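You operate a simulated robot arm through the tools that you are given. There is no shell and no other tool. Be economical: measure what you need, move in short steps, check, and stop when the job is done.

Carry out the task below with a simulated two-armed robot. There is one attempt and no reset: what you move stays moved.

Task
Press the save key three times. Shut the right cabinet door. Open the dispenser lid, take the red grease tub from the towel dispenser's cradle and put it on top of the flange board and shut the lid again. Take the red round brush and put it on the beige small tan tray. Pick up the orange jug with one hand, pass it to the other hand and put it on the white bench. Take the strainer and put it on the cream dish. Put the orange sanding block on the beige bench. Put the teal jug in the black wash tub. Put the flat block on the blue bench. Fetch the white test sign and set it on the test pad. Any order will do. Set down upright: orange jug, teal jug, white test sign.

Only the result counts: the job must be done as asked and must still hold three seconds after the hand-in. Knocking over, shifting, dropping, spilling or breaking anything else fails it. A push-on lid holds only when it is set on centred and level and pressed home; a screw cap is set on level and turned clockwise until tight. Flat cloth is picked up by pressing the open fingertips on it (5 to 10 N) and closing them slowly along it; thin cloth reads only 2 to 8 mm in the jaws.

Robot
Two 7-joint arms with two-finger parallel grippers on one trunk, on a base that drives. Base frame: it is fixed to the floor where the robot stands at the start and does not move with it; the origin is under the middle of the robot, x ahead of it, y to its left, z up. Units: cm, degrees, N and s.
The left shoulder is at the start at [3, 11.9, 98.5], the right one opposite. With the tool pointing down near the work surface each hand reaches from about 10 to 64 cm from the robot's upright axis, wherever it stands, measured 20 degrees to its own side. Places, roughly: beige bench [140, -80, 80]; black wash tub (26x32 cm) [16, 258, 80]; blue bench [380, -270, 80]; cream dish (13x11x3 cm) [360, -160, 70]; dispenser lid [0, 150, 110]; flange board (15x15x7 cm) [260, 260, 90]; flat block (10x8x3 cm) [150, -130, 80]; orange jug (14x9x13 cm) [210, 260, 90]; orange sanding block (8x6x6 cm) [360, 10, 70]; red grease tub (8x8x5 cm) [-10, 140, 100]; red round brush (5x5x15 cm) [70, 270, 80]; right cabinet door [-30, 110, 90]; save key [60, -10, 80]; small tan tray (15x15x2 cm) [280, 270, 90]; strainer (8x8x6 cm) [360, 50, 80]; teal jug (14x8x13 cm) [140, -60, 90]; test pad (10x8x2 cm) [120, -400, 60]; white bench [380, -70, 70]; white test sign [150, -375, 75]. Payload 3.43 kg a hand.
Tool frame (each hand has its own): the origin (TCP) lies between the finger pads and is the grasp point; the fingertips stand 3 cm ahead of it; z points along the fingers, y is the line along which they close. The gripper opens to 9.4 cm. The fingers are 2.8 cm wide and 1 cm thick; the gripper's body (5 by 9.6 cm) begins 5.5 cm behind the TCP.
Orientation is that of the tool frame in the base frame, as a unit quaternion [w, x, y, z]. With the fingers straight down and closing along the base's y, the tool's x points along the base's -x, its y along +y and its z along -z.

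Tools
- The arms move only by the tool move_arm. It takes "left_motion", "right_motion" or both (then of equal length, played together; a hand with none holds still); each is a list of rows, each a list of 7 numbers: the shift along the base's x, y, z in units of 200 mm (1.0 is 200 mm), then the turn, a rotation vector about the base's x, y, z in units of 180 degrees (1.0 is 180 degrees), then the finger opening in cm, from 0 to 9.4. In form: [[x, y, z, rx, ry, rz, fingers], ...]. A call has 1 to 12 rows; each row is the pose to reach, as a shift and turn from the pose commanded when the call began. A call with a number of a shift or a turn outside -1 to 1 is refused whole. Rows are played at 5 a second. More than 5 cm and 8.6 degrees between two rows, or a gripper value outside its range, and nothing of the call is played. A pose out of reach is approached as far as the arm can. The call stops where the force on the tool passes 40 N (or 10 N more than at its start, if that is more) or the arm is blocked; 0.2 s more then pass. Each finger travels about 7.2 cm/s and halts on what it meets, pressing with about 42 N; the grip force reading is that of the motor and also rises with nothing between the fingers. The clock runs only during rows and for 0.2 s after the last one: add rows that repeat a pose to give the fingers time. The reply holds the time, the measured pose of the TCP, the force on the tool along the base axes, the opening and the grip force, in the units named above and with some noise, with the torque about the TCP (base axes, N m) and any sound that the robot's microphone picked up.
- Cameras (640 x 400 px; columns grow to the right, rows downward): "scene" is now at [2.18, 5.49, 168.9]; the picture's right is [0.74, -0.67, 0.00], its down [-0.53, -0.59, -0.61] and it looks along [0.41, 0.45, -0.79] (base axes); focal length 218 px, centre (320, 200). "left" rides on the left gripper at [7.6, -1.4, -10.3] in its tool frame; the picture's right is [0.18, 0.98, 0.00], its down [-0.75, 0.14, -0.64] and it looks along [-0.63, 0.12, 0.77] (tool axes); focal length 243 px, centre (320, 200). "right" rides on the right gripper at [7.6, 1.4, -10.2] in its tool frame; the picture's right is [-0.18, 0.98, 0.00], its down [-0.75, -0.14, -0.64] and it looks along [-0.63, -0.12, 0.77] (tool axes); focal length 243 px, centre (320, 200). There is no depth. A picture from a camera that has moved, and an enlarged one, comes with that camera's place and axes in the base frame and with its lens.
- capture(camera): a new picture of that camera. It takes no simulated time.
- lift_body(by): slides the trunk up (or, below 0, down) by that many cm; the arms and the scene camera ride with it, the base frame stays. It gives what a move gives, with no picture.
- base_move(legs): drives the robot by 1 to 6 legs, each [ahead, turn to the left] in cm and degrees, along the robot's own axes; the way and the turn of a leg run together, so that a leg with both is an arc; at most 150 cm and 180 degrees a leg. The arms and the cameras ride along, it lands a little off, and it stops where it bumps. It gives what a move gives.
- turn_head(pan, tilt): turns the head with the scene camera to pan (to the left, within 143 degrees either way) and tilt (down, from -29 to 69), counted from straight ahead of the robot. It gives what a move gives.
- zoom(camera, box): a new picture of the part [left, top, right, bottom] of that camera's present view, enlarged. It takes no simulated time.
- finish_job(): hands the job in; it is judged then, once.

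Go step by step. Nothing tells you exact positions but the pictures and the camera data: compare them with the known pose of the tool, close in by small moves and look again before you grip or let go. The budget is 535 turns and 328 pictures, counting those below and the enlarged ones. Unless the task says otherwise, let go and move clear before handing in.

The tools are called after "Emit:" by a JSON object that holds its "name" and its "arguments". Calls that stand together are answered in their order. move_arm: Moves the arms, as the interface text tells. Its arguments: {"type":"object","properties":{"left_motion":{"type":"array"},"right_motion":{"type":"array"}},"required":[]} The other tools are called the same way: lift_body (by) slides the trunk up or down; base_move (legs) drives the base; turn_head (pan, tilt) turns the head that bears the scene camera; capture (camera) takes a picture; zoom (camera, box) takes an enlarged picture of a part of a camera's view; finish_job () hands the job in.

At the start:

```text
time_s: 0.0
left_tool_pos: [35.98, 39.86, 125.53]
left_ee_rot: [0.0, 0.0, 1.0, 0.0]
left_contact_force: [0.1, 0.1, -0.7]
left_torque: [0.02, -0.03, 0.0]
left_width: 9.38
left_finger_force: 0.1
right_tool_pos: [29.54, 2.93, 126.57]
right_ee_rot: [-0.001, 0.0, 1.0, 0.001]
right_contact_force: [0.7, 0.1, 0.2]
right_torque: [0.02, 0.01, 0.02]
right_width: 9.4
right_finger_force: 0.1
trunk travel left (down, up): [-25.0, 16.0]
robot x, y, heading: [-0.07, 0.01, 0.1]
head pan, tilt: [48.1, 52.4]
```

scene: 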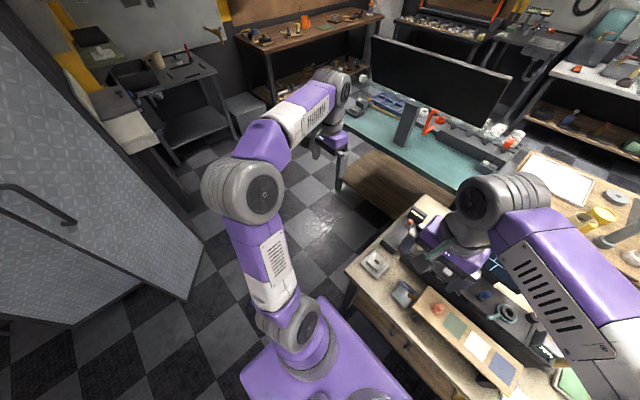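
right: 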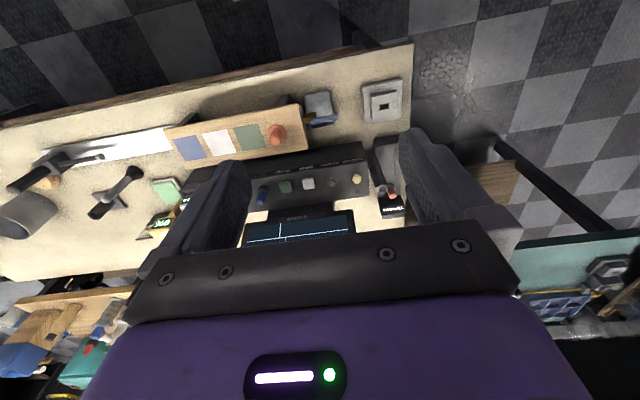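
left: 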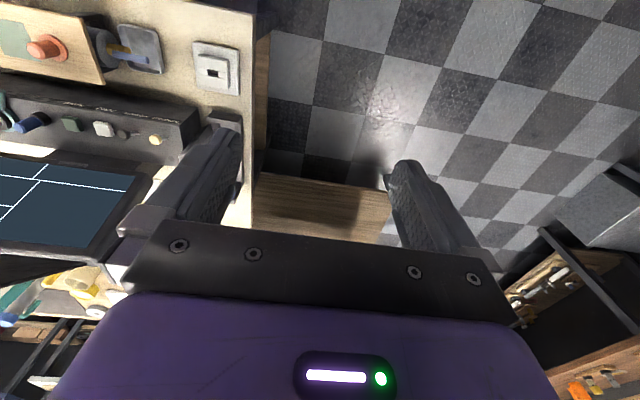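

I start at the console bench ahead of me, which should hold the save key. First I look around from the head.

Emit:
{"name": "turn_head", "arguments": {"pan": -5, "tilt": 50}}

Emit:
{"name": "capture", "arguments": {"camera": "scene"}}

Emit:
{"name": "zoom", "arguments": {"camera": "right", "box": [140, 80, 440, 260]}}

```text
time_s: 1.2
left_tool_pos: [35.91, 39.71, 125.53]
left_ee_rot: [0.0, 0.0, 1.0, 0.0]
left_contact_force: [-0.3, 0.5, -0.8]
left_torque: [0.02, -0.03, -0.01]
left_width: 9.43
left_finger_force: 0.0
right_tool_pos: [29.59, 3.05, 126.72]
right_ee_rot: [0.0, 0.0, 1.0, 0.001]
right_contact_force: [-0.1, 0.6, 0.3]
right_torque: [0.0, 0.03, -0.02]
right_width: 9.41
right_finger_force: 0.1
trunk travel left (down, up): [-25.0, 16.0]
robot x, y, heading: [0.03, -0.1, 0.1]
head pan, tilt: [-5.0, 50.0]
```

```text
324 pictures are left
camera scene: at [4.86, -0.73, 169.21], right [-0.09, -1.0, 0.0], down [-0.76, 0.07, -0.64], along [0.64, -0.06, -0.77], focal length 218 px, centre (320, 200)
```

scene: 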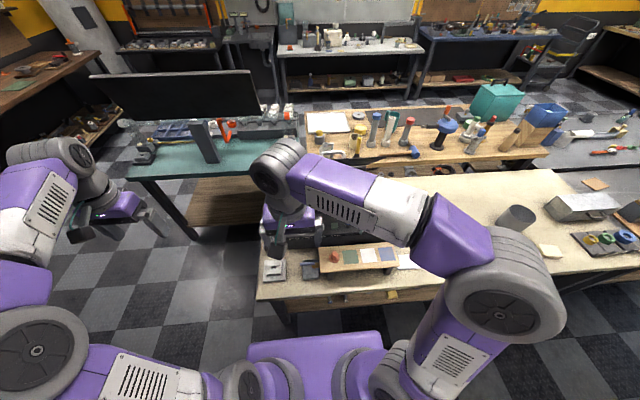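

```text
2.13 times, centred on (290, 170) of right
camera zoom: at [21.86, 4.36, 136.83], right [0.18, 0.98, 0.0], down [0.75, -0.14, 0.64], along [0.63, -0.12, -0.77], focal length 518 px, centre (384, 264)
```

zoom: 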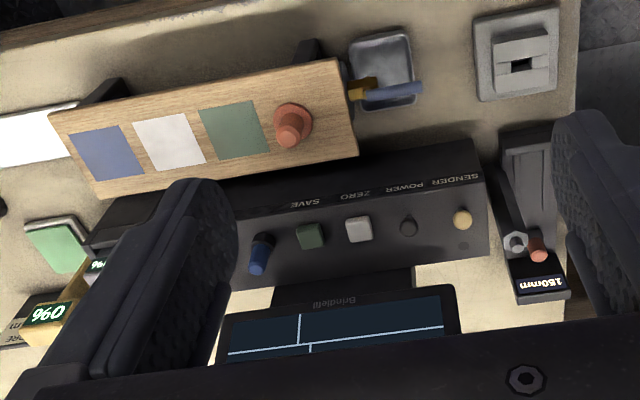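

The SAVE key appears to be the green one, around [62, -13, 80]. I close the right hand and move closer to look again.

Emit:
{"name": "move_arm", "arguments": {"right_motion": [[0.125, -0.1, -0.1, 0, 0, 0, 0], [0.25, -0.2, -0.2, 0, 0, 0, 0], [0.375, -0.3, -0.3, 0, 0, 0, 0], [0.5, -0.4, -0.4, 0, 0, 0, 0], [0.625, -0.5, -0.5, 0, 0, 0, 0], [0.75, -0.6, -0.6, 0, 0, 0, 0], [0.875, -0.7, -0.7, 0, 0, 0, 0], [1, -0.82, -0.8, 0, 0, 0, 0], [1, -0.82, -0.8, 0, 0, 0, 0]]}}

Emit:
{"name": "capture", "arguments": {"camera": "right"}}

Emit:
{"name": "capture", "arguments": {"camera": "scene"}}

```text
time_s: 3.2
left_tool_pos: [35.79, 39.76, 125.6]
left_ee_rot: [0.001, -0.001, 1.0, 0.0]
left_contact_force: [-0.9, 0.6, 0.1]
left_torque: [0.03, -0.02, 0.0]
left_width: 9.4
left_finger_force: 0.0
right_tool_pos: [49.74, -13.44, 110.57]
right_ee_rot: [0.001, 0.0, 1.0, 0.0]
right_contact_force: [-0.1, -0.6, 0.3]
right_torque: [-0.01, -0.01, -0.02]
right_width: 0.01
right_finger_force: 33.5
trunk travel left (down, up): [-25.0, 16.0]
robot x, y, heading: [-0.31, -0.33, -0.0]
head pan, tilt: [-5.0, 50.0]
```

```text
322 pictures are left
camera right: at [41.99, -12.05, 120.77], right [0.18, 0.98, 0.0], down [0.75, -0.14, 0.64], along [0.63, -0.12, -0.77], focal length 243 px, centre (320, 200)
```

right: 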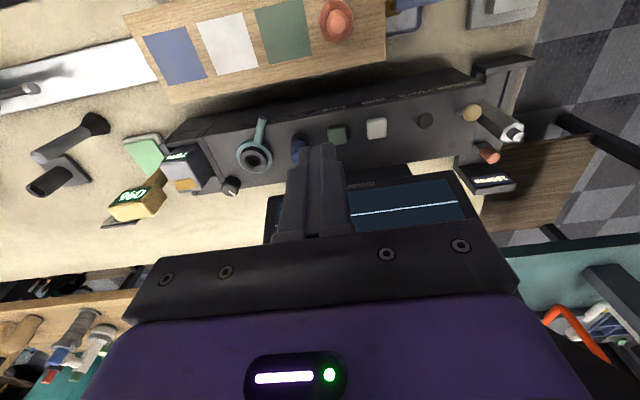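

```text
321 pictures are left
camera scene: at [4.77, -0.69, 169.22], right [-0.09, -1.0, 0.0], down [-0.76, 0.07, -0.64], along [0.64, -0.06, -0.77], focal length 218 px, centre (320, 200)
```

scene: 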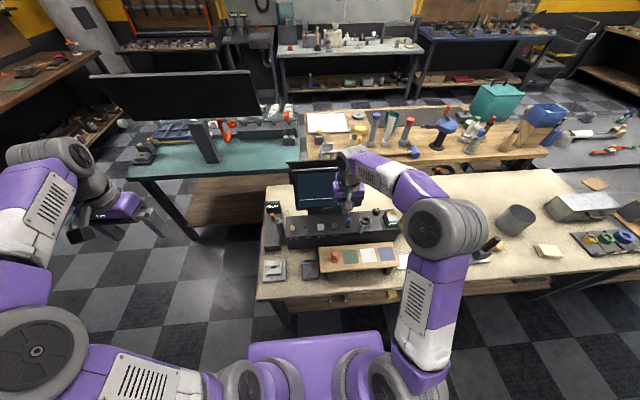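

Emit:
{"name": "zoom", "arguments": {"camera": "scene", "box": [250, 150, 450, 275]}}

Emit:
{"name": "zoom", "arguments": {"camera": "right", "box": [230, 60, 550, 260]}}

```text
3.20 times, centred on (350, 212) of scene
camera zoom: at [4.77, -0.69, 169.22], right [-0.09, -1.0, 0.0], down [-0.76, 0.07, -0.64], along [0.64, -0.06, -0.77], focal length 696 px, centre (224, 160)
```

zoom: 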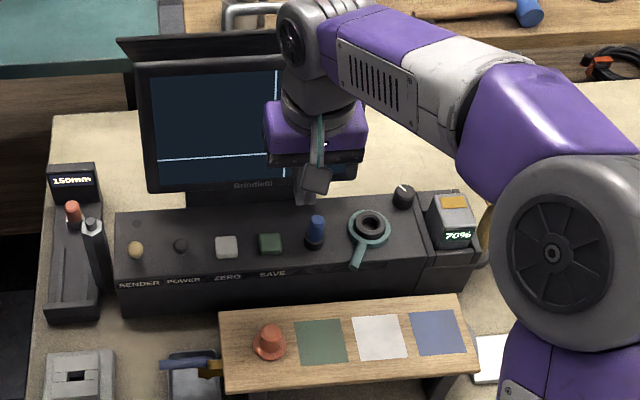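

```text
2.00 times, centred on (390, 160) of right
camera zoom: at [41.99, -12.05, 120.77], right [0.18, 0.98, 0.0], down [0.75, -0.14, 0.64], along [0.63, -0.12, -0.77], focal length 485 px, centre (180, 280)
```

zoom: 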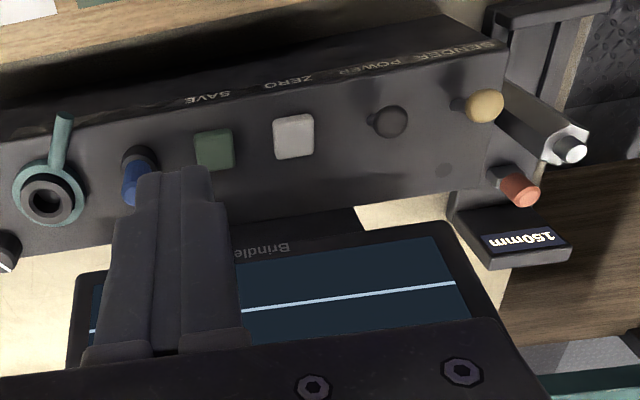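

The SAVE key triangulates to about [59.8, -12.6, 82.5], with the monitor just behind it. I tilt the tool 20 degrees to keep the wrist clear and hover over the key.

Emit:
{"name": "move_arm", "arguments": {"right_motion": [[0.08, 0.007, -0.1, 0, -0.03, 0, 0], [0.16, 0.014, -0.25, 0, -0.06, 0, 0], [0.25, 0.02, -0.4, 0, -0.09, 0, 0], [0.35, 0.03, -0.6, 0, -0.111, 0, 0], [0.43, 0.042, -0.8, 0, -0.111, 0, 0], [0.493, 0.042, -0.96, 0, -0.111, 0, 0], [0.493, 0.042, -0.96, 0, -0.111, 0, 0]]}}

Emit:
{"name": "zoom", "arguments": {"camera": "scene", "box": [250, 150, 450, 275]}}

Emit:
{"name": "zoom", "arguments": {"camera": "right", "box": [160, 60, 480, 260]}}

```text
time_s: 4.8
left_tool_pos: [35.9, 39.83, 125.5]
left_ee_rot: [0.0, 0.0, 1.0, 0.0]
left_contact_force: [0.2, -0.3, 0.3]
left_torque: [-0.02, -0.04, 0.0]
left_width: 9.4
left_finger_force: 0.1
right_tool_pos: [59.59, -12.44, 91.24]
right_ee_rot: [0.174, -0.001, 0.985, 0.002]
right_contact_force: [-1.4, 0.7, 0.0]
right_torque: [0.04, 0.03, 0.0]
right_width: 0.0
right_finger_force: 33.5
trunk travel left (down, up): [-25.0, 16.0]
robot x, y, heading: [0.03, -0.08, -0.2]
head pan, tilt: [-5.0, 50.0]
```

```text
3.20 times, centred on (350, 212) of scene
camera zoom: at [4.8, -0.74, 169.22], right [-0.09, -1.0, 0.0], down [-0.76, 0.07, -0.64], along [0.64, -0.06, -0.77], focal length 696 px, centre (224, 160)
```

zoom: 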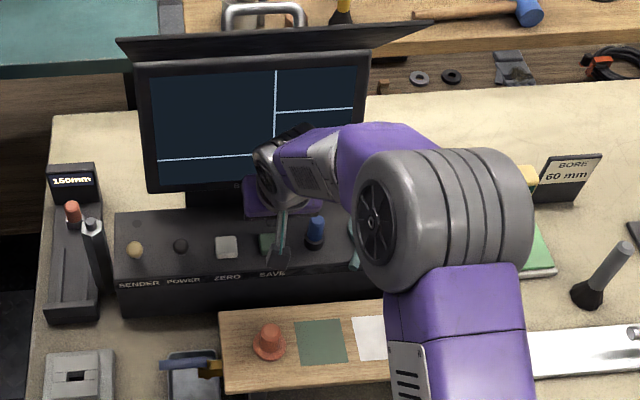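

```text
2.00 times, centred on (320, 160) of right
camera zoom: at [48.84, -11.1, 98.24], right [0.17, 0.98, 0.06], down [0.49, -0.14, 0.86], along [0.86, -0.12, -0.5], focal length 485 px, centre (320, 280)
```

zoom: 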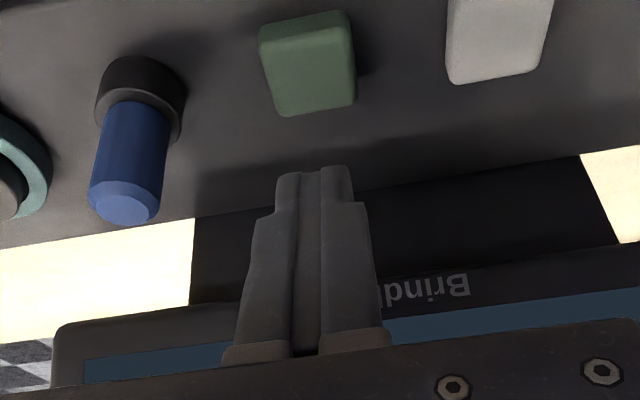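

The fingertips hover just over the green SAVE key. I descend slowly to feel it.

Emit:
{"name": "move_arm", "arguments": {"right_motion": [[0.035, -0.01, -0.1, 0, 0, 0, 0], [0.035, -0.01, -0.18, 0, 0, 0, 0], [0.035, -0.01, -0.22, 0, 0, 0, 0], [0.035, -0.01, -0.24, 0, 0, 0, 0]]}}

Emit:
{"name": "zoom", "arguments": {"camera": "right", "box": [160, 60, 480, 260]}}

```text
time_s: 5.8
left_tool_pos: [36.0, 39.8, 125.37]
left_ee_rot: [0.0, -0.001, 1.0, 0.0]
left_contact_force: [-0.3, 0.3, -1.2]
left_torque: [0.01, 0.02, -0.01]
left_width: 9.39
left_finger_force: 0.0
right_tool_pos: [60.17, -12.74, 86.54]
right_ee_rot: [0.174, -0.001, 0.985, 0.0]
right_contact_force: [0.4, 0.0, 0.4]
right_torque: [-0.04, -0.02, -0.01]
right_width: 0.0
right_finger_force: 33.1
trunk travel left (down, up): [-25.0, 16.0]
robot x, y, heading: [-0.0, -0.5, -0.2]
head pan, tilt: [-5.0, 50.0]
```

```text
2.00 times, centred on (320, 160) of right
camera zoom: at [49.36, -11.37, 93.61], right [0.17, 0.98, 0.06], down [0.49, -0.14, 0.86], along [0.86, -0.12, -0.5], focal length 485 px, centre (320, 280)
```

zoom: 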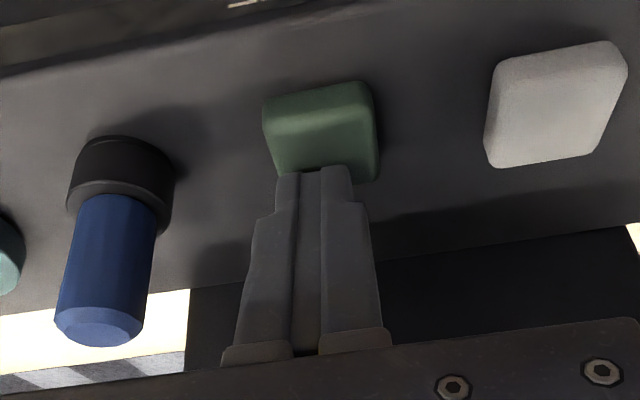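

Emit:
{"name": "move_arm", "arguments": {"right_motion": [[0, 0, -0.02, 0, 0, 0, 0], [0, 0, -0.035, 0, 0, 0, 0], [0, 0, -0.045, 0, 0, 0, 0], [0, 0, -0.055, 0, 0, 0, 0]]}}

```text
time_s: 6.8
left_tool_pos: [35.73, 39.78, 125.51]
left_ee_rot: [0.001, 0.0, 1.0, 0.001]
left_contact_force: [-0.3, -0.3, 0.2]
left_torque: [0.0, -0.01, 0.03]
left_width: 9.41
left_finger_force: 0.0
right_tool_pos: [60.12, -12.74, 85.79]
right_ee_rot: [0.176, 0.0, 0.984, 0.001]
right_contact_force: [-3.9, 1.8, 12.8]
right_torque: [0.05, 0.19, -0.09]
right_width: 0.02
right_finger_force: 33.3
trunk travel left (down, up): [-25.0, 16.0]
robot x, y, heading: [-0.05, 0.39, 0.1]
head pan, tilt: [-5.0, 50.0]
heard: click
```

One click heard. I lift off fully, then press again.

Emit:
{"name": "move_arm", "arguments": {"right_motion": [[0, 0, 0.06, 0, 0, 0, 0], [0, 0, 0.06, 0, 0, 0, 0]]}}

Emit:
{"name": "move_arm", "arguments": {"right_motion": [[0, 0, -0.03, 0, 0, 0, 0], [0, 0, -0.05, 0, 0, 0, 0], [0, 0, -0.06, 0, 0, 0, 0], [0, 0, -0.06, 0, 0, 0, 0]]}}

Emit:
{"name": "move_arm", "arguments": {"right_motion": [[0, 0, 0.06, 0, 0, 0, 0], [0, 0, 0.06, 0, 0, 0, 0]]}}

```text
time_s: 7.4
left_tool_pos: [35.85, 39.77, 125.42]
left_ee_rot: [0.0, -0.001, 1.0, 0.0]
left_contact_force: [-0.2, 0.2, 0.6]
left_torque: [0.02, 0.02, 0.0]
left_width: 9.42
left_finger_force: 0.2
right_tool_pos: [60.0, -12.78, 86.68]
right_ee_rot: [0.172, 0.0, 0.985, 0.0]
right_contact_force: [-0.4, 1.0, 0.1]
right_torque: [-0.01, 0.02, 0.01]
right_width: 0.0
right_finger_force: 32.9
trunk travel left (down, up): [-25.0, 16.0]
robot x, y, heading: [-0.09, 0.35, -0.1]
head pan, tilt: [-5.0, 50.0]
```

```text
time_s: 8.4
left_tool_pos: [35.75, 39.71, 125.58]
left_ee_rot: [0.001, 0.0, 1.0, 0.0]
left_contact_force: [-0.2, -0.5, 0.0]
left_torque: [0.02, -0.01, 0.01]
left_width: 9.39
left_finger_force: 0.1
right_tool_pos: [60.09, -12.6, 85.59]
right_ee_rot: [0.175, 0.0, 0.985, 0.001]
right_contact_force: [-3.3, -4.0, 16.1]
right_torque: [-0.09, 0.16, -0.01]
right_width: 0.0
right_finger_force: 33.2
trunk travel left (down, up): [-25.0, 16.0]
robot x, y, heading: [-0.04, 0.24, -0.0]
head pan, tilt: [-5.0, 50.0]
heard: click
```

```text
time_s: 9.0
left_tool_pos: [35.68, 39.84, 125.41]
left_ee_rot: [0.0, 0.0, 1.0, 0.0]
left_contact_force: [0.9, 0.8, 0.6]
left_torque: [0.01, -0.05, -0.03]
left_width: 9.41
left_finger_force: 0.0
right_tool_pos: [60.07, -12.8, 86.51]
right_ee_rot: [0.172, -0.001, 0.985, 0.001]
right_contact_force: [-0.1, 0.5, 0.8]
right_torque: [0.01, 0.03, 0.01]
right_width: 0.0
right_finger_force: 32.6
trunk travel left (down, up): [-25.0, 16.0]
robot x, y, heading: [0.01, 0.05, -0.0]
head pan, tilt: [-5.0, 50.0]
```

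Two clicks so far. Third press, then lift well clear and check the screen.

Emit:
{"name": "move_arm", "arguments": {"right_motion": [[0, 0, -0.03, 0, 0, 0, 0], [0, 0, -0.05, 0, 0, 0, 0], [0, 0, -0.06, 0, 0, 0, 0], [0, 0, -0.06, 0, 0, 0, 0]]}}

Emit:
{"name": "move_arm", "arguments": {"right_motion": [[0, 0, 0.1, 0, 0, 0, 0], [-0.15, 0, 0.3, 0, 0, 0, 0], [-0.35, 0, 0.45, 0, 0, 0, 0], [-0.55, 0, 0.6, 0, 0.03, 0, 0], [-0.75, 0, 0.7, 0, 0.07, 0, 0], [-0.9, 0, 0.8, 0, 0.111, 0, 0]]}}

Emit:
{"name": "turn_head", "arguments": {"pan": -45, "tilt": 30}}

Emit:
{"name": "capture", "arguments": {"camera": "scene"}}

```text
time_s: 10.0
left_tool_pos: [35.66, 39.79, 125.58]
left_ee_rot: [0.001, 0.0, 1.0, 0.0]
left_contact_force: [-1.1, -1.2, 0.6]
left_torque: [-0.01, 0.0, -0.01]
left_width: 9.42
left_finger_force: 0.1
right_tool_pos: [60.12, -12.64, 85.56]
right_ee_rot: [0.177, -0.001, 0.984, 0.002]
right_contact_force: [-3.0, -1.6, 19.8]
right_torque: [-0.04, 0.18, -0.04]
right_width: 0.0
right_finger_force: 33.3
trunk travel left (down, up): [-25.0, 16.0]
robot x, y, heading: [0.11, 0.18, 0.0]
head pan, tilt: [-5.0, 50.0]
```

```text
time_s: 11.4
left_tool_pos: [35.86, 39.73, 125.55]
left_ee_rot: [0.0, 0.0, 1.0, 0.0]
left_contact_force: [0.6, 0.2, 0.5]
left_torque: [0.02, 0.0, 0.01]
left_width: 9.39
left_finger_force: 0.1
right_tool_pos: [41.83, -12.85, 101.68]
right_ee_rot: [-0.001, 0.001, 1.0, 0.001]
right_contact_force: [-0.2, 0.6, 0.0]
right_torque: [-0.02, 0.0, 0.02]
right_width: 0.0
right_finger_force: 33.4
trunk travel left (down, up): [-25.0, 16.0]
robot x, y, heading: [0.26, -0.02, 0.1]
head pan, tilt: [-5.0, 50.0]
```

```text
time_s: 12.5
left_tool_pos: [35.95, 39.82, 125.42]
left_ee_rot: [0.0, 0.0, 1.0, 0.0]
left_contact_force: [0.8, -0.1, 0.1]
left_torque: [-0.01, -0.01, 0.01]
left_width: 9.42
left_finger_force: 0.1
right_tool_pos: [41.97, -12.72, 101.68]
right_ee_rot: [-0.001, 0.0, 1.0, 0.001]
right_contact_force: [-0.2, 0.4, -0.3]
right_torque: [0.02, 0.04, -0.01]
right_width: 0.0
right_finger_force: 33.4
trunk travel left (down, up): [-25.0, 16.0]
robot x, y, heading: [0.08, -0.44, -0.3]
head pan, tilt: [-45.0, 30.0]
```

```text
315 pictures are left
camera scene: at [3.6, -6.46, 172.16], right [-0.71, -0.71, 0.0], down [-0.35, 0.35, -0.87], along [0.61, -0.61, -0.5], focal length 218 px, centre (320, 200)
```

scene: 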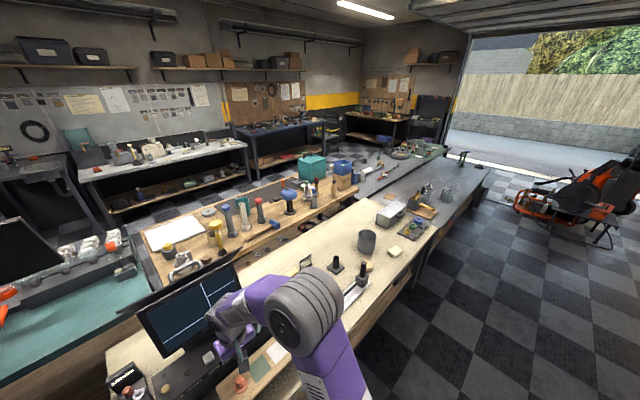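

The third press gave no click, so I inspect the screen and the console for any sign of the count.

Emit:
{"name": "turn_head", "arguments": {"pan": -5, "tilt": 50}}

Emit:
{"name": "zoom", "arguments": {"camera": "scene", "box": [250, 150, 410, 250]}}

```text
time_s: 13.6
left_tool_pos: [35.92, 39.65, 125.54]
left_ee_rot: [0.0, -0.001, 1.0, 0.001]
left_contact_force: [-0.5, -0.2, 0.7]
left_torque: [0.02, 0.02, 0.01]
left_width: 9.4
left_finger_force: 0.1
right_tool_pos: [42.03, -12.76, 101.69]
right_ee_rot: [0.002, 0.001, 1.0, 0.001]
right_contact_force: [-0.2, -0.1, 0.4]
right_torque: [0.0, -0.02, 0.02]
right_width: 0.0
right_finger_force: 32.9
trunk travel left (down, up): [-25.0, 16.0]
robot x, y, heading: [-0.17, 0.12, -0.1]
head pan, tilt: [-5.0, 50.0]
```

```text
4.00 times, centred on (330, 200) of scene
camera zoom: at [4.86, -0.75, 169.22], right [-0.09, -1.0, 0.0], down [-0.76, 0.07, -0.64], along [0.64, -0.06, -0.77], focal length 870 px, centre (280, 200)
```

zoom: 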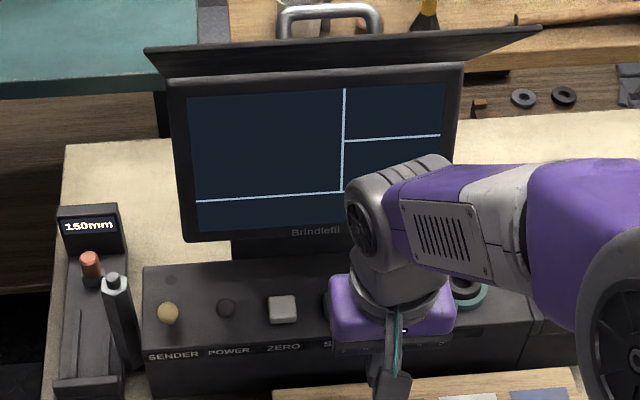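

I can't see a count, and the only feedback is the click; the third push probably started with the key not fully released. I'll return and press once more from full release, in small steps.

Emit:
{"name": "move_arm", "arguments": {"right_motion": [[0.15, 0, -0.1, 0, -0.04, 0, 0], [0.35, 0, -0.2, 0, -0.08, 0, 0], [0.55, 0, -0.35, 0, -0.111, 0, 0], [0.75, 0, -0.5, 0, -0.111, 0, 0], [0.9, 0, -0.6, 0, -0.111, 0, 0], [0.9, 0, -0.6, 0, -0.111, 0, 0]]}}

Emit:
{"name": "zoom", "arguments": {"camera": "right", "box": [160, 60, 480, 260]}}

```text
time_s: 15.0
left_tool_pos: [35.91, 39.71, 125.49]
left_ee_rot: [0.0, 0.0, 1.0, 0.0]
left_contact_force: [-1.0, -0.1, -0.9]
left_torque: [0.0, -0.01, -0.03]
left_width: 9.4
left_finger_force: 0.2
right_tool_pos: [60.06, -12.95, 89.41]
right_ee_rot: [0.174, -0.001, 0.985, 0.001]
right_contact_force: [-0.2, -0.3, -0.6]
right_torque: [-0.01, 0.02, 0.01]
right_width: 0.0
right_finger_force: 32.9
trunk travel left (down, up): [-25.0, 16.0]
robot x, y, heading: [0.13, 0.13, 0.1]
head pan, tilt: [-5.0, 50.0]
```

```text
2.00 times, centred on (320, 160) of right
camera zoom: at [49.28, -11.56, 96.35], right [0.17, 0.98, 0.06], down [0.49, -0.14, 0.86], along [0.86, -0.12, -0.5], focal length 485 px, centre (320, 280)
```

zoom: 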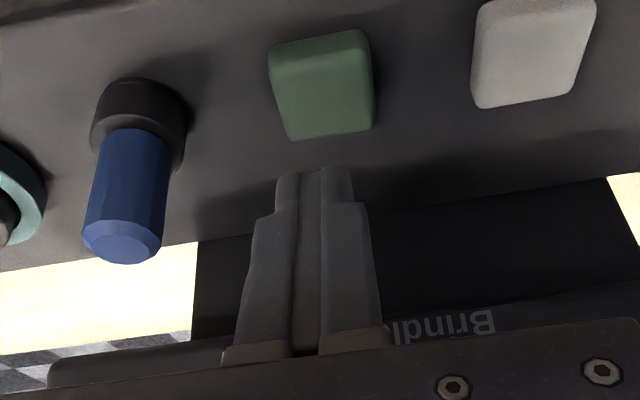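

Emit:
{"name": "move_arm", "arguments": {"right_motion": [[0, 0.008, -0.1, 0, 0, 0, 0], [0, 0.008, -0.145, 0, 0, 0, 0], [0, 0.008, -0.165, 0, 0, 0, 0], [0, 0.008, -0.185, 0, 0, 0, 0], [0, 0.008, -0.2, 0, 0, 0, 0], [0, 0.008, -0.205, 0, 0, 0, 0]]}}

```text
time_s: 16.4
left_tool_pos: [35.64, 39.91, 125.59]
left_ee_rot: [0.001, 0.0, 1.0, 0.0]
left_contact_force: [0.1, 0.2, -0.3]
left_torque: [-0.02, 0.0, 0.01]
left_width: 9.42
left_finger_force: 0.1
right_tool_pos: [60.17, -12.62, 85.67]
right_ee_rot: [0.176, 0.0, 0.984, 0.001]
right_contact_force: [-5.0, 0.5, 18.7]
right_torque: [-0.04, 0.21, 0.07]
right_width: 0.03
right_finger_force: 33.0
trunk travel left (down, up): [-25.0, 16.0]
robot x, y, heading: [-0.01, -0.0, -0.1]
head pan, tilt: [-5.0, 50.0]
heard: click
```

Three clicks confirmed. I pull the right hand back out of the way and look around for route planning.

Emit:
{"name": "move_arm", "arguments": {"right_motion": [[0, 0, 0.15, 0, 0, 0, 0], [-0.2, 0, 0.3, 0, 0, 0, 0], [-0.4, -0.05, 0.45, 0, 0.02, 0, 3], [-0.6, -0.15, 0.6, 0, 0.05, 0, 5], [-0.75, -0.25, 0.75, 0, 0.08, 0, 7], [-0.9, -0.4, 0.9, 0, 0.111, 0, 9.3], [-1, -0.6, 1, 0, 0.111, 0, 9.3], [-1, -0.7, 1, 0, 0.111, 0, 9.3]]}}

Emit:
{"name": "turn_head", "arguments": {"pan": 90, "tilt": 30}}

Emit:
{"name": "capture", "arguments": {"camera": "scene"}}

Emit:
{"name": "turn_head", "arguments": {"pan": 30, "tilt": 25}}

Emit:
{"name": "capture", "arguments": {"camera": "scene"}}

```text
refused: row 3 steps farther than a row can; nothing moved
```

```text
time_s: 18.1
left_tool_pos: [35.68, 39.77, 125.48]
left_ee_rot: [0.001, 0.0, 1.0, 0.0]
left_contact_force: [-0.4, -0.6, 0.1]
left_torque: [-0.01, 0.01, -0.01]
left_width: 9.39
left_finger_force: 0.0
right_tool_pos: [60.12, -12.64, 85.48]
right_ee_rot: [0.176, 0.0, 0.984, 0.001]
right_contact_force: [1.2, -1.8, 19.9]
right_torque: [-0.06, 0.0, 0.02]
right_width: 0.0
right_finger_force: 32.7
trunk travel left (down, up): [-25.0, 16.0]
robot x, y, heading: [0.08, 0.16, -0.2]
head pan, tilt: [90.0, 30.0]
```

```text
312 pictures are left
camera scene: at [-3.02, 9.0, 172.17], right [1.0, 0.0, 0.0], down [0.0, -0.5, -0.87], along [0.0, 0.87, -0.5], focal length 218 px, centre (320, 200)
```

scene: 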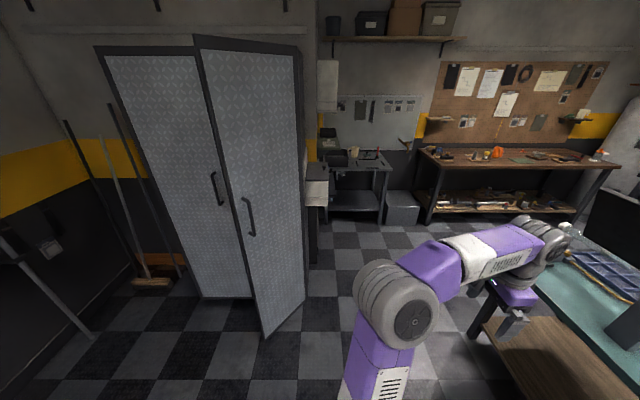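

```text
time_s: 19.4
left_tool_pos: [35.68, 39.81, 125.54]
left_ee_rot: [0.0, 0.0, 1.0, 0.0]
left_contact_force: [0.5, -0.4, -0.1]
left_torque: [0.01, 0.02, -0.01]
left_width: 9.4
left_finger_force: 0.0
right_tool_pos: [60.1, -12.55, 85.47]
right_ee_rot: [0.175, 0.0, 0.985, 0.001]
right_contact_force: [3.4, -1.4, 20.0]
right_torque: [-0.07, -0.04, 0.0]
right_width: 0.0
right_finger_force: 33.0
trunk travel left (down, up): [-25.0, 16.0]
robot x, y, heading: [-0.36, 0.05, 0.2]
head pan, tilt: [30.0, 25.0]
```

```text
311 pictures are left
camera scene: at [4.97, 4.57, 172.97], right [0.5, -0.87, 0.0], down [-0.36, -0.21, -0.91], along [0.79, 0.45, -0.42], focal length 218 px, centre (320, 200)
```

scene: 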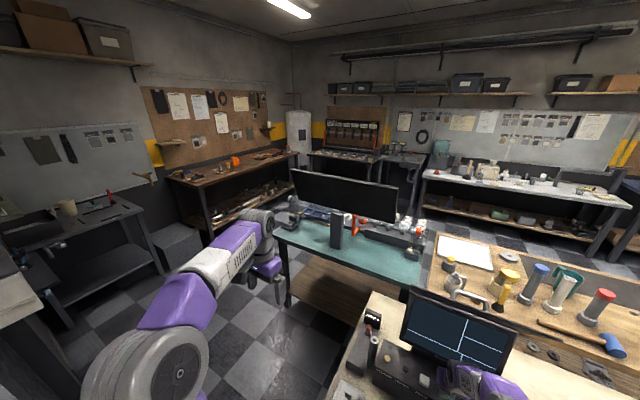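

The right hand is still resting on the key; I lift it off now with smaller steps.

Emit:
{"name": "move_arm", "arguments": {"right_motion": [[0, 0, 0.12, 0, 0, 0, 0], [-0.1, 0, 0.28, 0, 0, 0, 0], [-0.25, -0.05, 0.42, 0, 0.02, 0, 1], [-0.4, -0.12, 0.56, 0, 0.05, 0, 3], [-0.55, -0.2, 0.7, 0, 0.08, 0, 5], [-0.7, -0.3, 0.84, 0, 0.111, 0, 7], [-0.85, -0.4, 0.97, 0, 0.111, 0, 9.3], [-0.98, -0.55, 1, 0, 0.111, 0, 9.3], [-1, -0.7, 1, 0, 0.111, 0, 9.3]]}}

Emit:
{"name": "turn_head", "arguments": {"pan": 110, "tilt": 50}}

Emit:
{"name": "capture", "arguments": {"camera": "scene"}}

Emit:
{"name": "turn_head", "arguments": {"pan": -20, "tilt": 25}}

Emit:
{"name": "capture", "arguments": {"camera": "scene"}}

```text
time_s: 21.4
left_tool_pos: [35.96, 39.79, 125.5]
left_ee_rot: [0.0, 0.001, 1.0, -0.001]
left_contact_force: [0.6, 0.0, 0.5]
left_torque: [0.01, 0.01, 0.01]
left_width: 9.39
left_finger_force: 0.1
right_tool_pos: [39.86, -26.79, 105.43]
right_ee_rot: [-0.001, -0.001, 1.0, 0.001]
right_contact_force: [0.4, -1.1, -0.3]
right_torque: [0.02, 0.0, 0.0]
right_width: 9.32
right_finger_force: 0.2
trunk travel left (down, up): [-25.0, 16.0]
robot x, y, heading: [-0.2, 0.06, -0.2]
head pan, tilt: [30.0, 25.0]
```

```text
time_s: 22.9
left_tool_pos: [35.92, 39.78, 125.56]
left_ee_rot: [0.0, 0.0, 1.0, 0.0]
left_contact_force: [-0.4, -0.2, -0.3]
left_torque: [0.02, -0.03, 0.01]
left_width: 9.41
left_finger_force: 0.1
right_tool_pos: [40.0, -26.81, 105.26]
right_ee_rot: [0.001, 0.0, 1.0, 0.0]
right_contact_force: [0.7, 0.1, -0.2]
right_torque: [0.01, 0.01, -0.01]
right_width: 9.29
right_finger_force: 0.0
trunk travel left (down, up): [-25.0, 16.0]
robot x, y, heading: [0.1, 0.07, 0.2]
head pan, tilt: [110.0, 50.0]
```

```text
310 pictures are left
camera scene: at [-5.44, 7.17, 169.22], right [0.94, 0.34, 0.0], down [0.26, -0.72, -0.64], along [-0.22, 0.6, -0.77], focal length 218 px, centre (320, 200)
```

scene: 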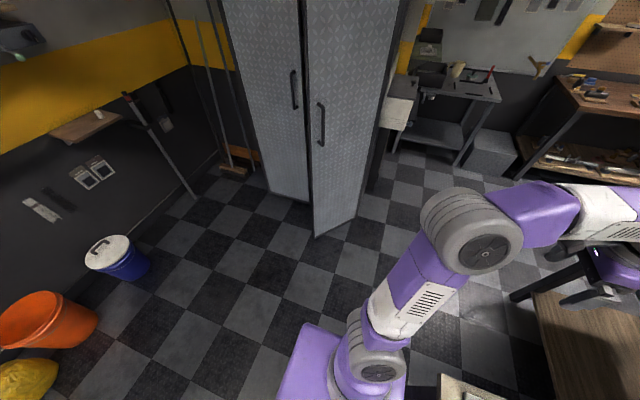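

```text
time_s: 25.0
left_tool_pos: [35.88, 39.91, 125.44]
left_ee_rot: [0.0, 0.0, 1.0, 0.0]
left_contact_force: [0.5, 0.1, -0.3]
left_torque: [-0.02, 0.03, 0.01]
left_width: 9.41
left_finger_force: 0.1
right_tool_pos: [40.07, -26.81, 105.24]
right_ee_rot: [-0.001, 0.0, 1.0, 0.001]
right_contact_force: [-0.3, 0.3, -0.6]
right_torque: [-0.01, 0.0, 0.0]
right_width: 9.29
right_finger_force: 0.0
trunk travel left (down, up): [-25.0, 16.0]
robot x, y, heading: [-0.08, -0.01, 0.1]
head pan, tilt: [-20.0, 25.0]
```

```text
309 pictures are left
camera scene: at [5.85, -3.22, 172.96], right [-0.34, -0.94, 0.0], down [-0.4, 0.14, -0.91], along [0.85, -0.31, -0.42], focal length 218 px, centre (320, 200)
```

scene: 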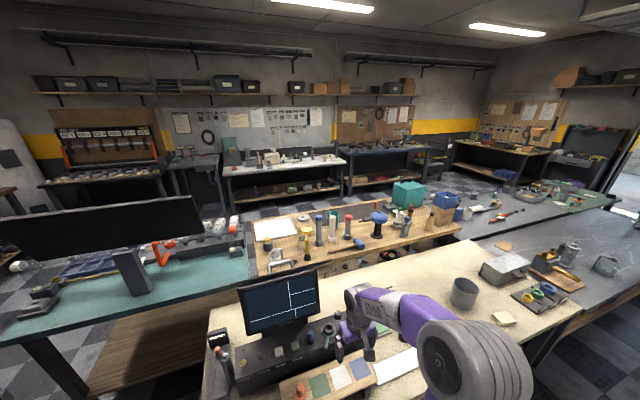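

I see the tall cabinet with its right door ajar about 45 degrees, hinge near x = -15, y = 128. I back away from the bench, turn to face it, and approach a bit.

Emit:
{"name": "base_move", "arguments": {"legs": [[-28, 0], [0, 90], [25, 0]]}}

Emit:
{"name": "turn_head", "arguments": {"pan": 0, "tilt": 35}}

Emit:
{"name": "capture", "arguments": {"camera": "scene"}}

```text
time_s: 32.2
left_tool_pos: [-66.01, 62.76, 125.51]
left_ee_rot: [0.0, -0.694, 0.72, 0.0]
left_contact_force: [0.7, -0.2, 0.9]
left_torque: [-0.01, 0.02, 0.02]
left_width: 9.43
left_finger_force: 0.0
right_tool_pos: [0.69, 64.47, 105.31]
right_ee_rot: [0.0, -0.694, 0.72, 0.001]
right_contact_force: [0.5, 0.1, -0.4]
right_torque: [-0.01, -0.01, 0.0]
right_width: 9.3
right_finger_force: 0.0
trunk travel left (down, up): [-25.0, 16.0]
robot x, y, heading: [-27.81, 25.48, 88.0]
head pan, tilt: [-20.0, 25.0]
```

```text
time_s: 33.0
left_tool_pos: [-66.04, 62.68, 125.42]
left_ee_rot: [0.0, -0.695, 0.719, 0.0]
left_contact_force: [0.0, 0.2, 0.2]
left_torque: [-0.02, -0.01, -0.03]
left_width: 9.41
left_finger_force: 0.1
right_tool_pos: [0.7, 64.46, 105.37]
right_ee_rot: [-0.001, -0.694, 0.72, 0.001]
right_contact_force: [0.8, -0.1, 0.0]
right_torque: [-0.03, 0.02, 0.02]
right_width: 9.3
right_finger_force: 0.2
trunk travel left (down, up): [-25.0, 16.0]
robot x, y, heading: [-27.46, 25.4, 87.7]
head pan, tilt: [0.0, 35.0]
```

```text
308 pictures are left
camera scene: at [-27.19, 31.16, 171.39], right [1.0, -0.04, 0.0], down [-0.02, -0.57, -0.82], along [0.03, 0.82, -0.57], focal length 218 px, centre (320, 200)
```

scene: 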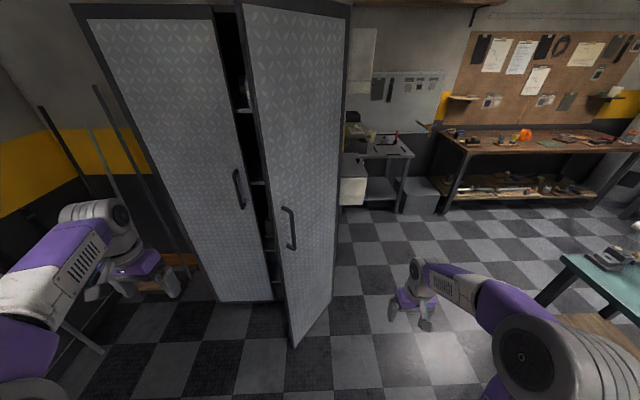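

The right door's free edge is near [-43, 95] and its handle around z 98–120. I drive a bit nearer, then form a closed fist with the left hand tilted forward below the handle.

Emit:
{"name": "base_move", "arguments": {"legs": [[22, 0]]}}

Emit:
{"name": "move_arm", "arguments": {"left_motion": [[0.1, -0.05, -0.15, 0, 0, 0, 5], [0.25, -0.1, -0.3, 0.045, 0, 0, 3], [0.4, -0.15, -0.45, 0.09, 0, 0, 0], [0.55, -0.2, -0.6, 0.135, 0, 0, 0], [0.7, -0.2, -0.75, 0.18, 0, 0, 0], [0.85, -0.2, -0.9, 0.225, 0, 0, 0], [1, -0.2, -1, 0.27, 0, 0, 0], [1, -0.2, -1, 0.31, 0, 0, 0], [1, -0.2, -1, 0.333, 0, 0, 0]]}}

Emit:
{"name": "turn_head", "arguments": {"pan": 0, "tilt": 45}}

Emit:
{"name": "capture", "arguments": {"camera": "scene"}}

```text
time_s: 34.7
left_tool_pos: [-65.05, 85.39, 125.43]
left_ee_rot: [-0.001, -0.693, 0.721, 0.0]
left_contact_force: [-0.3, -0.6, -0.1]
left_torque: [0.0, -0.01, -0.01]
left_width: 9.39
left_finger_force: 0.0
right_tool_pos: [1.55, 86.82, 105.32]
right_ee_rot: [-0.001, -0.692, 0.721, 0.001]
right_contact_force: [-0.3, 1.0, -0.2]
right_torque: [-0.02, 0.04, 0.0]
right_width: 9.3
right_finger_force: 0.0
trunk travel left (down, up): [-25.0, 16.0]
robot x, y, heading: [-26.6, 47.4, 87.8]
head pan, tilt: [0.0, 35.0]
```

```text
time_s: 36.7
left_tool_pos: [-46.11, 92.41, 111.39]
left_ee_rot: [0.347, -0.601, 0.625, 0.359]
left_contact_force: [-0.8, -0.4, 0.2]
left_torque: [0.0, 0.0, -0.01]
left_width: 0.0
left_finger_force: 33.0
left hand out of reach, approached as far as the arm can: row 6, 7, 8, 9
right_tool_pos: [1.39, 86.76, 105.42]
right_ee_rot: [0.0, -0.693, 0.721, 0.001]
right_contact_force: [-0.3, -0.1, 0.0]
right_torque: [0.03, -0.01, -0.02]
right_width: 9.28
right_finger_force: 0.0
trunk travel left (down, up): [-25.0, 16.0]
robot x, y, heading: [-26.78, 48.27, 87.7]
head pan, tilt: [0.0, 35.0]
```

```text
time_s: 37.5
left_tool_pos: [-45.9, 92.47, 111.44]
left_ee_rot: [0.345, -0.601, 0.625, 0.36]
left_contact_force: [-0.5, -0.9, 0.4]
left_torque: [0.02, 0.02, -0.04]
left_width: 0.0
left_finger_force: 32.7
right_tool_pos: [1.68, 86.72, 105.27]
right_ee_rot: [-0.001, -0.693, 0.721, 0.0]
right_contact_force: [0.0, -0.3, 0.7]
right_torque: [0.02, -0.03, -0.03]
right_width: 9.3
right_finger_force: 0.0
trunk travel left (down, up): [-25.0, 16.0]
robot x, y, heading: [-26.84, 47.67, 87.7]
head pan, tilt: [0.0, 45.0]
```

```text
307 pictures are left
camera scene: at [-26.32, 52.99, 169.91], right [1.0, -0.04, 0.0], down [-0.03, -0.71, -0.71], along [0.03, 0.71, -0.71], focal length 218 px, centre (320, 200)
```

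scene: 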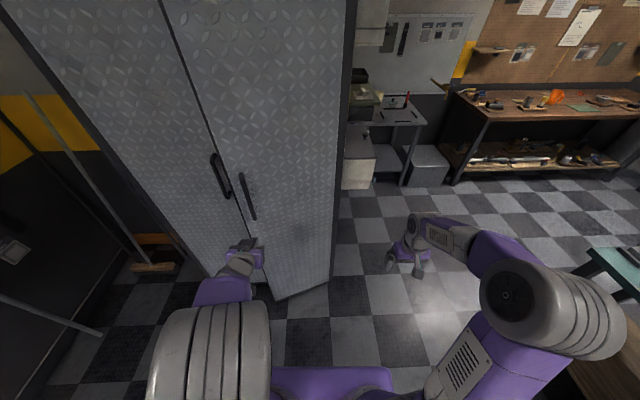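

The door already swung most of the way (about 14 degrees left). I push it home with the fist just below the handle.

Emit:
{"name": "move_arm", "arguments": {"left_motion": [[0, 0.1, -0.15, 0, 0, 0, 0], [0, 0.2, -0.3, 0, 0, 0, 0], [0, 0.3, -0.45, 0, 0, 0, 0], [0, 0.4, -0.6, 0, 0, 0, 0], [-0.05, 0.55, -0.75, 0, 0, 0, 0], [-0.1, 0.7, -0.85, 0, 0, 0, 0], [-0.1, 0.85, -0.85, 0, 0, 0, 0]]}}

Emit:
{"name": "capture", "arguments": {"camera": "scene"}}

```text
time_s: 39.1
left_tool_pos: [-43.59, 106.14, 97.59]
left_ee_rot: [0.346, -0.601, 0.624, 0.361]
left_contact_force: [0.8, 0.1, 0.8]
left_torque: [0.01, 0.02, 0.01]
left_width: 0.0
left_finger_force: 33.6
left hand out of reach, approached as far as the arm can: row 5, 6, 7
right_tool_pos: [1.58, 86.79, 105.33]
right_ee_rot: [0.0, -0.693, 0.721, 0.0]
right_contact_force: [-0.2, -0.8, 0.2]
right_torque: [0.0, 0.02, 0.01]
right_width: 9.33
right_finger_force: 0.0
trunk travel left (down, up): [-25.0, 16.0]
robot x, y, heading: [-26.27, 47.95, 87.9]
head pan, tilt: [0.0, 45.0]
```

```text
306 pictures are left
camera scene: at [-26.34, 52.98, 169.91], right [1.0, -0.04, 0.0], down [-0.03, -0.71, -0.71], along [0.03, 0.71, -0.71], focal length 218 px, centre (320, 200)
```

scene: 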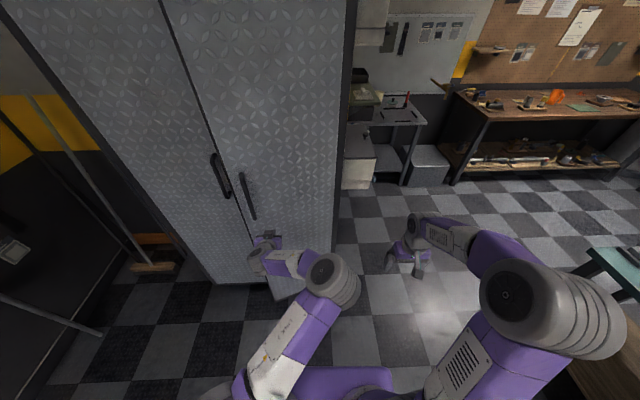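

The arm is at reach; I drive forward so that the fist pushes the door.

Emit:
{"name": "base_move", "arguments": {"legs": [[13, 0]]}}

Emit:
{"name": "capture", "arguments": {"camera": "scene"}}

```text
time_s: 40.4
left_tool_pos: [-43.09, 119.25, 97.39]
left_ee_rot: [0.346, -0.6, 0.625, 0.36]
left_contact_force: [-0.7, 0.6, -0.5]
left_torque: [-0.04, 0.04, 0.04]
left_width: 0.0
left_finger_force: 32.9
right_tool_pos: [2.32, 99.86, 105.28]
right_ee_rot: [0.0, -0.692, 0.722, 0.001]
right_contact_force: [0.2, 0.0, -1.0]
right_torque: [-0.05, -0.03, -0.02]
right_width: 9.3
right_finger_force: 0.1
trunk travel left (down, up): [-25.0, 16.0]
robot x, y, heading: [-26.47, 61.21, 87.7]
head pan, tilt: [0.0, 45.0]
```

```text
305 pictures are left
camera scene: at [-25.79, 66.2, 169.9], right [1.0, -0.04, 0.0], down [-0.03, -0.71, -0.71], along [0.03, 0.71, -0.71], focal length 218 px, centre (320, 200)
```

scene: 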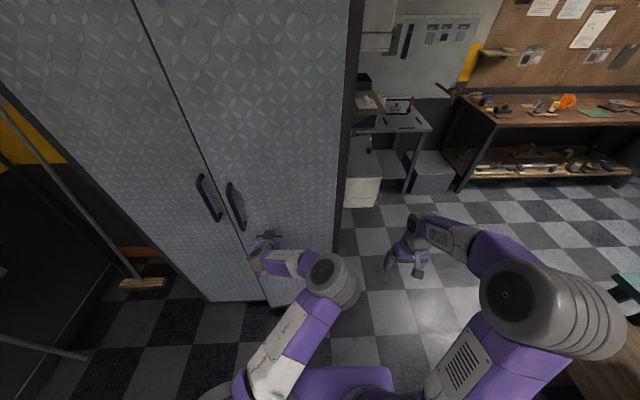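

Emit:
{"name": "base_move", "arguments": {"legs": [[4, 0]]}}

Emit:
{"name": "base_move", "arguments": {"legs": [[2, 0]]}}

Emit:
{"name": "capture", "arguments": {"camera": "scene"}}

```text
time_s: 41.2
left_tool_pos: [-42.95, 123.15, 97.41]
left_ee_rot: [0.346, -0.6, 0.625, 0.359]
left_contact_force: [-0.1, -0.6, 0.2]
left_torque: [0.02, -0.03, 0.02]
left_width: 0.02
left_finger_force: 32.8
right_tool_pos: [2.26, 103.94, 105.25]
right_ee_rot: [-0.001, -0.693, 0.721, 0.0]
right_contact_force: [0.9, 1.5, 0.0]
right_torque: [-0.04, 0.03, -0.01]
right_width: 9.34
right_finger_force: 0.0
trunk travel left (down, up): [-25.0, 16.0]
robot x, y, heading: [-25.94, 64.67, 87.7]
head pan, tilt: [0.0, 45.0]
```

```text
time_s: 42.1
left_tool_pos: [-42.93, 124.45, 97.47]
left_ee_rot: [0.344, -0.602, 0.625, 0.36]
left_contact_force: [1.0, -8.5, 2.5]
left_torque: [0.08, 0.06, -0.03]
left_width: 0.01
left_finger_force: 33.3
right_tool_pos: [2.37, 105.45, 105.31]
right_ee_rot: [-0.001, -0.693, 0.721, 0.001]
right_contact_force: [0.3, 0.6, -0.2]
right_torque: [0.01, -0.01, 0.03]
right_width: 9.3
right_finger_force: 0.0
trunk travel left (down, up): [-25.0, 16.0]
robot x, y, heading: [-26.0, 66.68, 87.5]
head pan, tilt: [0.0, 45.0]
stopped in leg 1: the force on the tool passed its limit at 100 N (the readings are from after the stop); the commanded pose is now the measured one
```

```text
304 pictures are left
camera scene: at [-25.54, 71.6, 169.91], right [1.0, -0.04, 0.0], down [-0.03, -0.71, -0.71], along [0.03, 0.71, -0.71], focal length 218 px, centre (320, 200)
```

scene: 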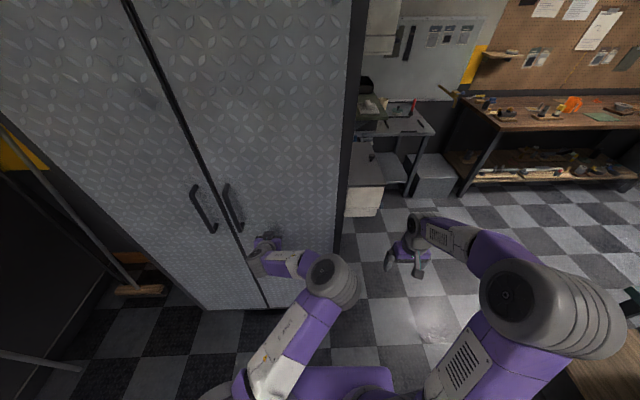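

The door met a hard stop and is flush; it is shut. I back off, return the left hand to a safe pose, and look at the dispenser.

Emit:
{"name": "base_move", "arguments": {"legs": [[-25, 0]]}}

Emit:
{"name": "turn_head", "arguments": {"pan": -20, "tilt": 30}}

Emit:
{"name": "capture", "arguments": {"camera": "scene"}}

Emit:
{"name": "zoom", "arguments": {"camera": "scene", "box": [200, 50, 400, 250]}}

```text
time_s: 43.9
left_tool_pos: [-43.83, 99.86, 97.45]
left_ee_rot: [0.344, -0.601, 0.626, 0.359]
left_contact_force: [-0.6, -1.2, -0.4]
left_torque: [-0.02, -0.01, 0.0]
left_width: 0.0
left_finger_force: 33.4
right_tool_pos: [1.51, 80.77, 105.39]
right_ee_rot: [0.0, -0.691, 0.722, 0.002]
right_contact_force: [-0.8, 0.2, -0.1]
right_torque: [0.01, -0.01, 0.0]
right_width: 9.3
right_finger_force: 0.1
trunk travel left (down, up): [-25.0, 16.0]
robot x, y, heading: [-27.13, 42.04, 87.7]
head pan, tilt: [0.0, 45.0]
```

```text
time_s: 44.8
left_tool_pos: [-43.81, 100.0, 97.46]
left_ee_rot: [0.344, -0.601, 0.626, 0.359]
left_contact_force: [-0.1, 0.8, -0.5]
left_torque: [-0.01, 0.0, 0.01]
left_width: 0.0
left_finger_force: 33.3
right_tool_pos: [1.35, 80.78, 105.3]
right_ee_rot: [0.0, -0.691, 0.723, 0.001]
right_contact_force: [0.2, -0.3, 0.5]
right_torque: [0.02, -0.01, -0.01]
right_width: 9.3
right_finger_force: 0.0
trunk travel left (down, up): [-25.0, 16.0]
robot x, y, heading: [-27.0, 42.16, 87.6]
head pan, tilt: [-20.0, 30.0]
```

```text
303 pictures are left
camera scene: at [-23.49, 47.36, 172.16], right [0.92, -0.38, 0.0], down [-0.19, -0.46, -0.87], along [0.33, 0.8, -0.5], focal length 218 px, centre (320, 200)
```

scene: 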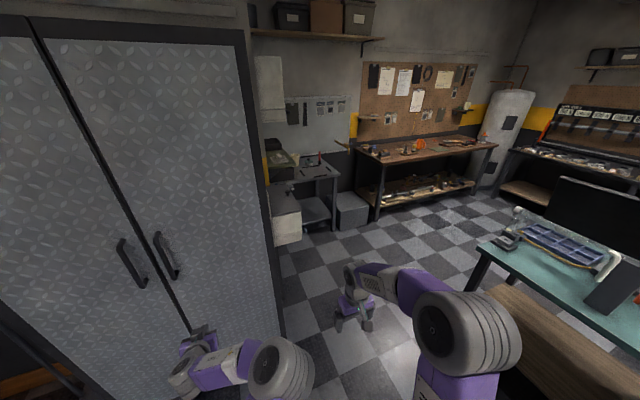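

```text
2.00 times, centred on (300, 150) of scene
camera zoom: at [-23.49, 47.36, 172.16], right [0.92, -0.38, 0.0], down [-0.19, -0.46, -0.87], along [0.33, 0.8, -0.5], focal length 435 px, centre (360, 300)
```

zoom: 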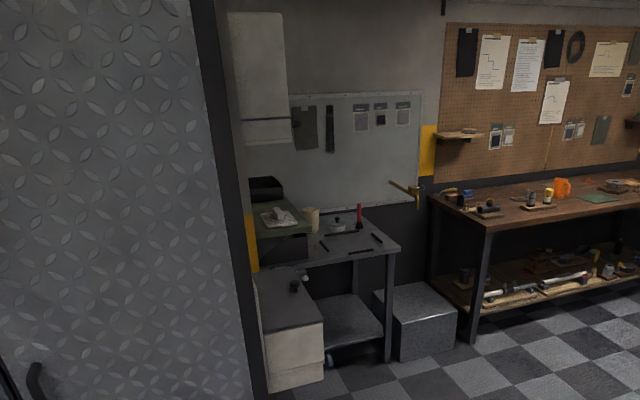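

The dispenser is the light box with a grey lid and small knob behind the cabinet. I tuck the left arm and drive around to face it.

Emit:
{"name": "move_arm", "arguments": {"left_motion": [[0, -0.2, 0.08, -0.04, 0, 0, 0], [0, -0.4, 0.16, -0.08, 0, 0, 0], [-0.05, -0.55, 0.3, -0.12, 0, 0, 2], [-0.1, -0.7, 0.4, -0.16, 0, 0, 4], [-0.2, -0.8, 0.5, -0.2, 0, 0, 6], [-0.3, -0.9, 0.6, -0.24, 0, 0, 8], [-0.4, -0.9, 0.7, -0.28, 0, 0, 9.3], [-0.4, -0.9, 0.8, -0.333, 0, 0, 9.3], [-0.4, -0.9, 0.8, -0.333, 0, 0, 9.3]]}}

Emit:
{"name": "base_move", "arguments": {"legs": [[0, -42], [85, 0], [0, 85]]}}

Emit:
{"name": "turn_head", "arguments": {"pan": 0, "tilt": 50}}

Emit:
{"name": "capture", "arguments": {"camera": "scene"}}

```text
refused: row 8 steps farther than a row can; nothing moved
```

```text
time_s: 53.5
left_tool_pos: [6.61, 154.79, 97.46]
left_ee_rot: [-0.318, 0.648, -0.576, -0.384]
left_contact_force: [0.4, 1.1, 0.4]
left_torque: [0.03, 0.0, 0.04]
left_width: 0.0
left_finger_force: 33.2
right_tool_pos: [53.41, 144.29, 105.33]
right_ee_rot: [0.001, 0.758, -0.652, 0.0]
right_contact_force: [-0.3, 0.2, 0.3]
right_torque: [0.0, 0.01, 0.03]
right_width: 9.31
right_finger_force: 0.0
trunk travel left (down, up): [-25.0, 16.0]
robot x, y, heading: [33.02, 100.95, 98.7]
head pan, tilt: [-20.0, 30.0]
stopped in leg 3: the force on the tool passed its limit at 54 N (the readings are from after the stop); the commanded pose is now the measured one
```

```text
time_s: 54.4
left_tool_pos: [6.48, 154.91, 97.45]
left_ee_rot: [-0.318, 0.648, -0.575, -0.385]
left_contact_force: [1.3, -1.0, 1.2]
left_torque: [0.04, 0.08, 0.1]
left_width: 0.0
left_finger_force: 33.4
right_tool_pos: [53.29, 144.23, 105.32]
right_ee_rot: [0.001, 0.759, -0.651, 0.0]
right_contact_force: [0.7, 0.4, 0.6]
right_torque: [0.01, -0.05, -0.01]
right_width: 9.33
right_finger_force: 0.1
trunk travel left (down, up): [-25.0, 16.0]
robot x, y, heading: [32.71, 100.85, 98.6]
head pan, tilt: [0.0, 50.0]
```

```text
301 pictures are left
camera scene: at [32.43, 105.36, 169.22], right [0.99, 0.15, 0.0], down [0.11, -0.76, -0.64], along [-0.1, 0.64, -0.77], focal length 218 px, centre (320, 200)
```

scene: 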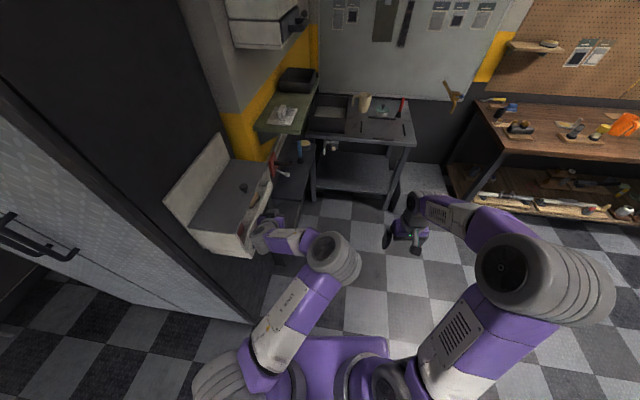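

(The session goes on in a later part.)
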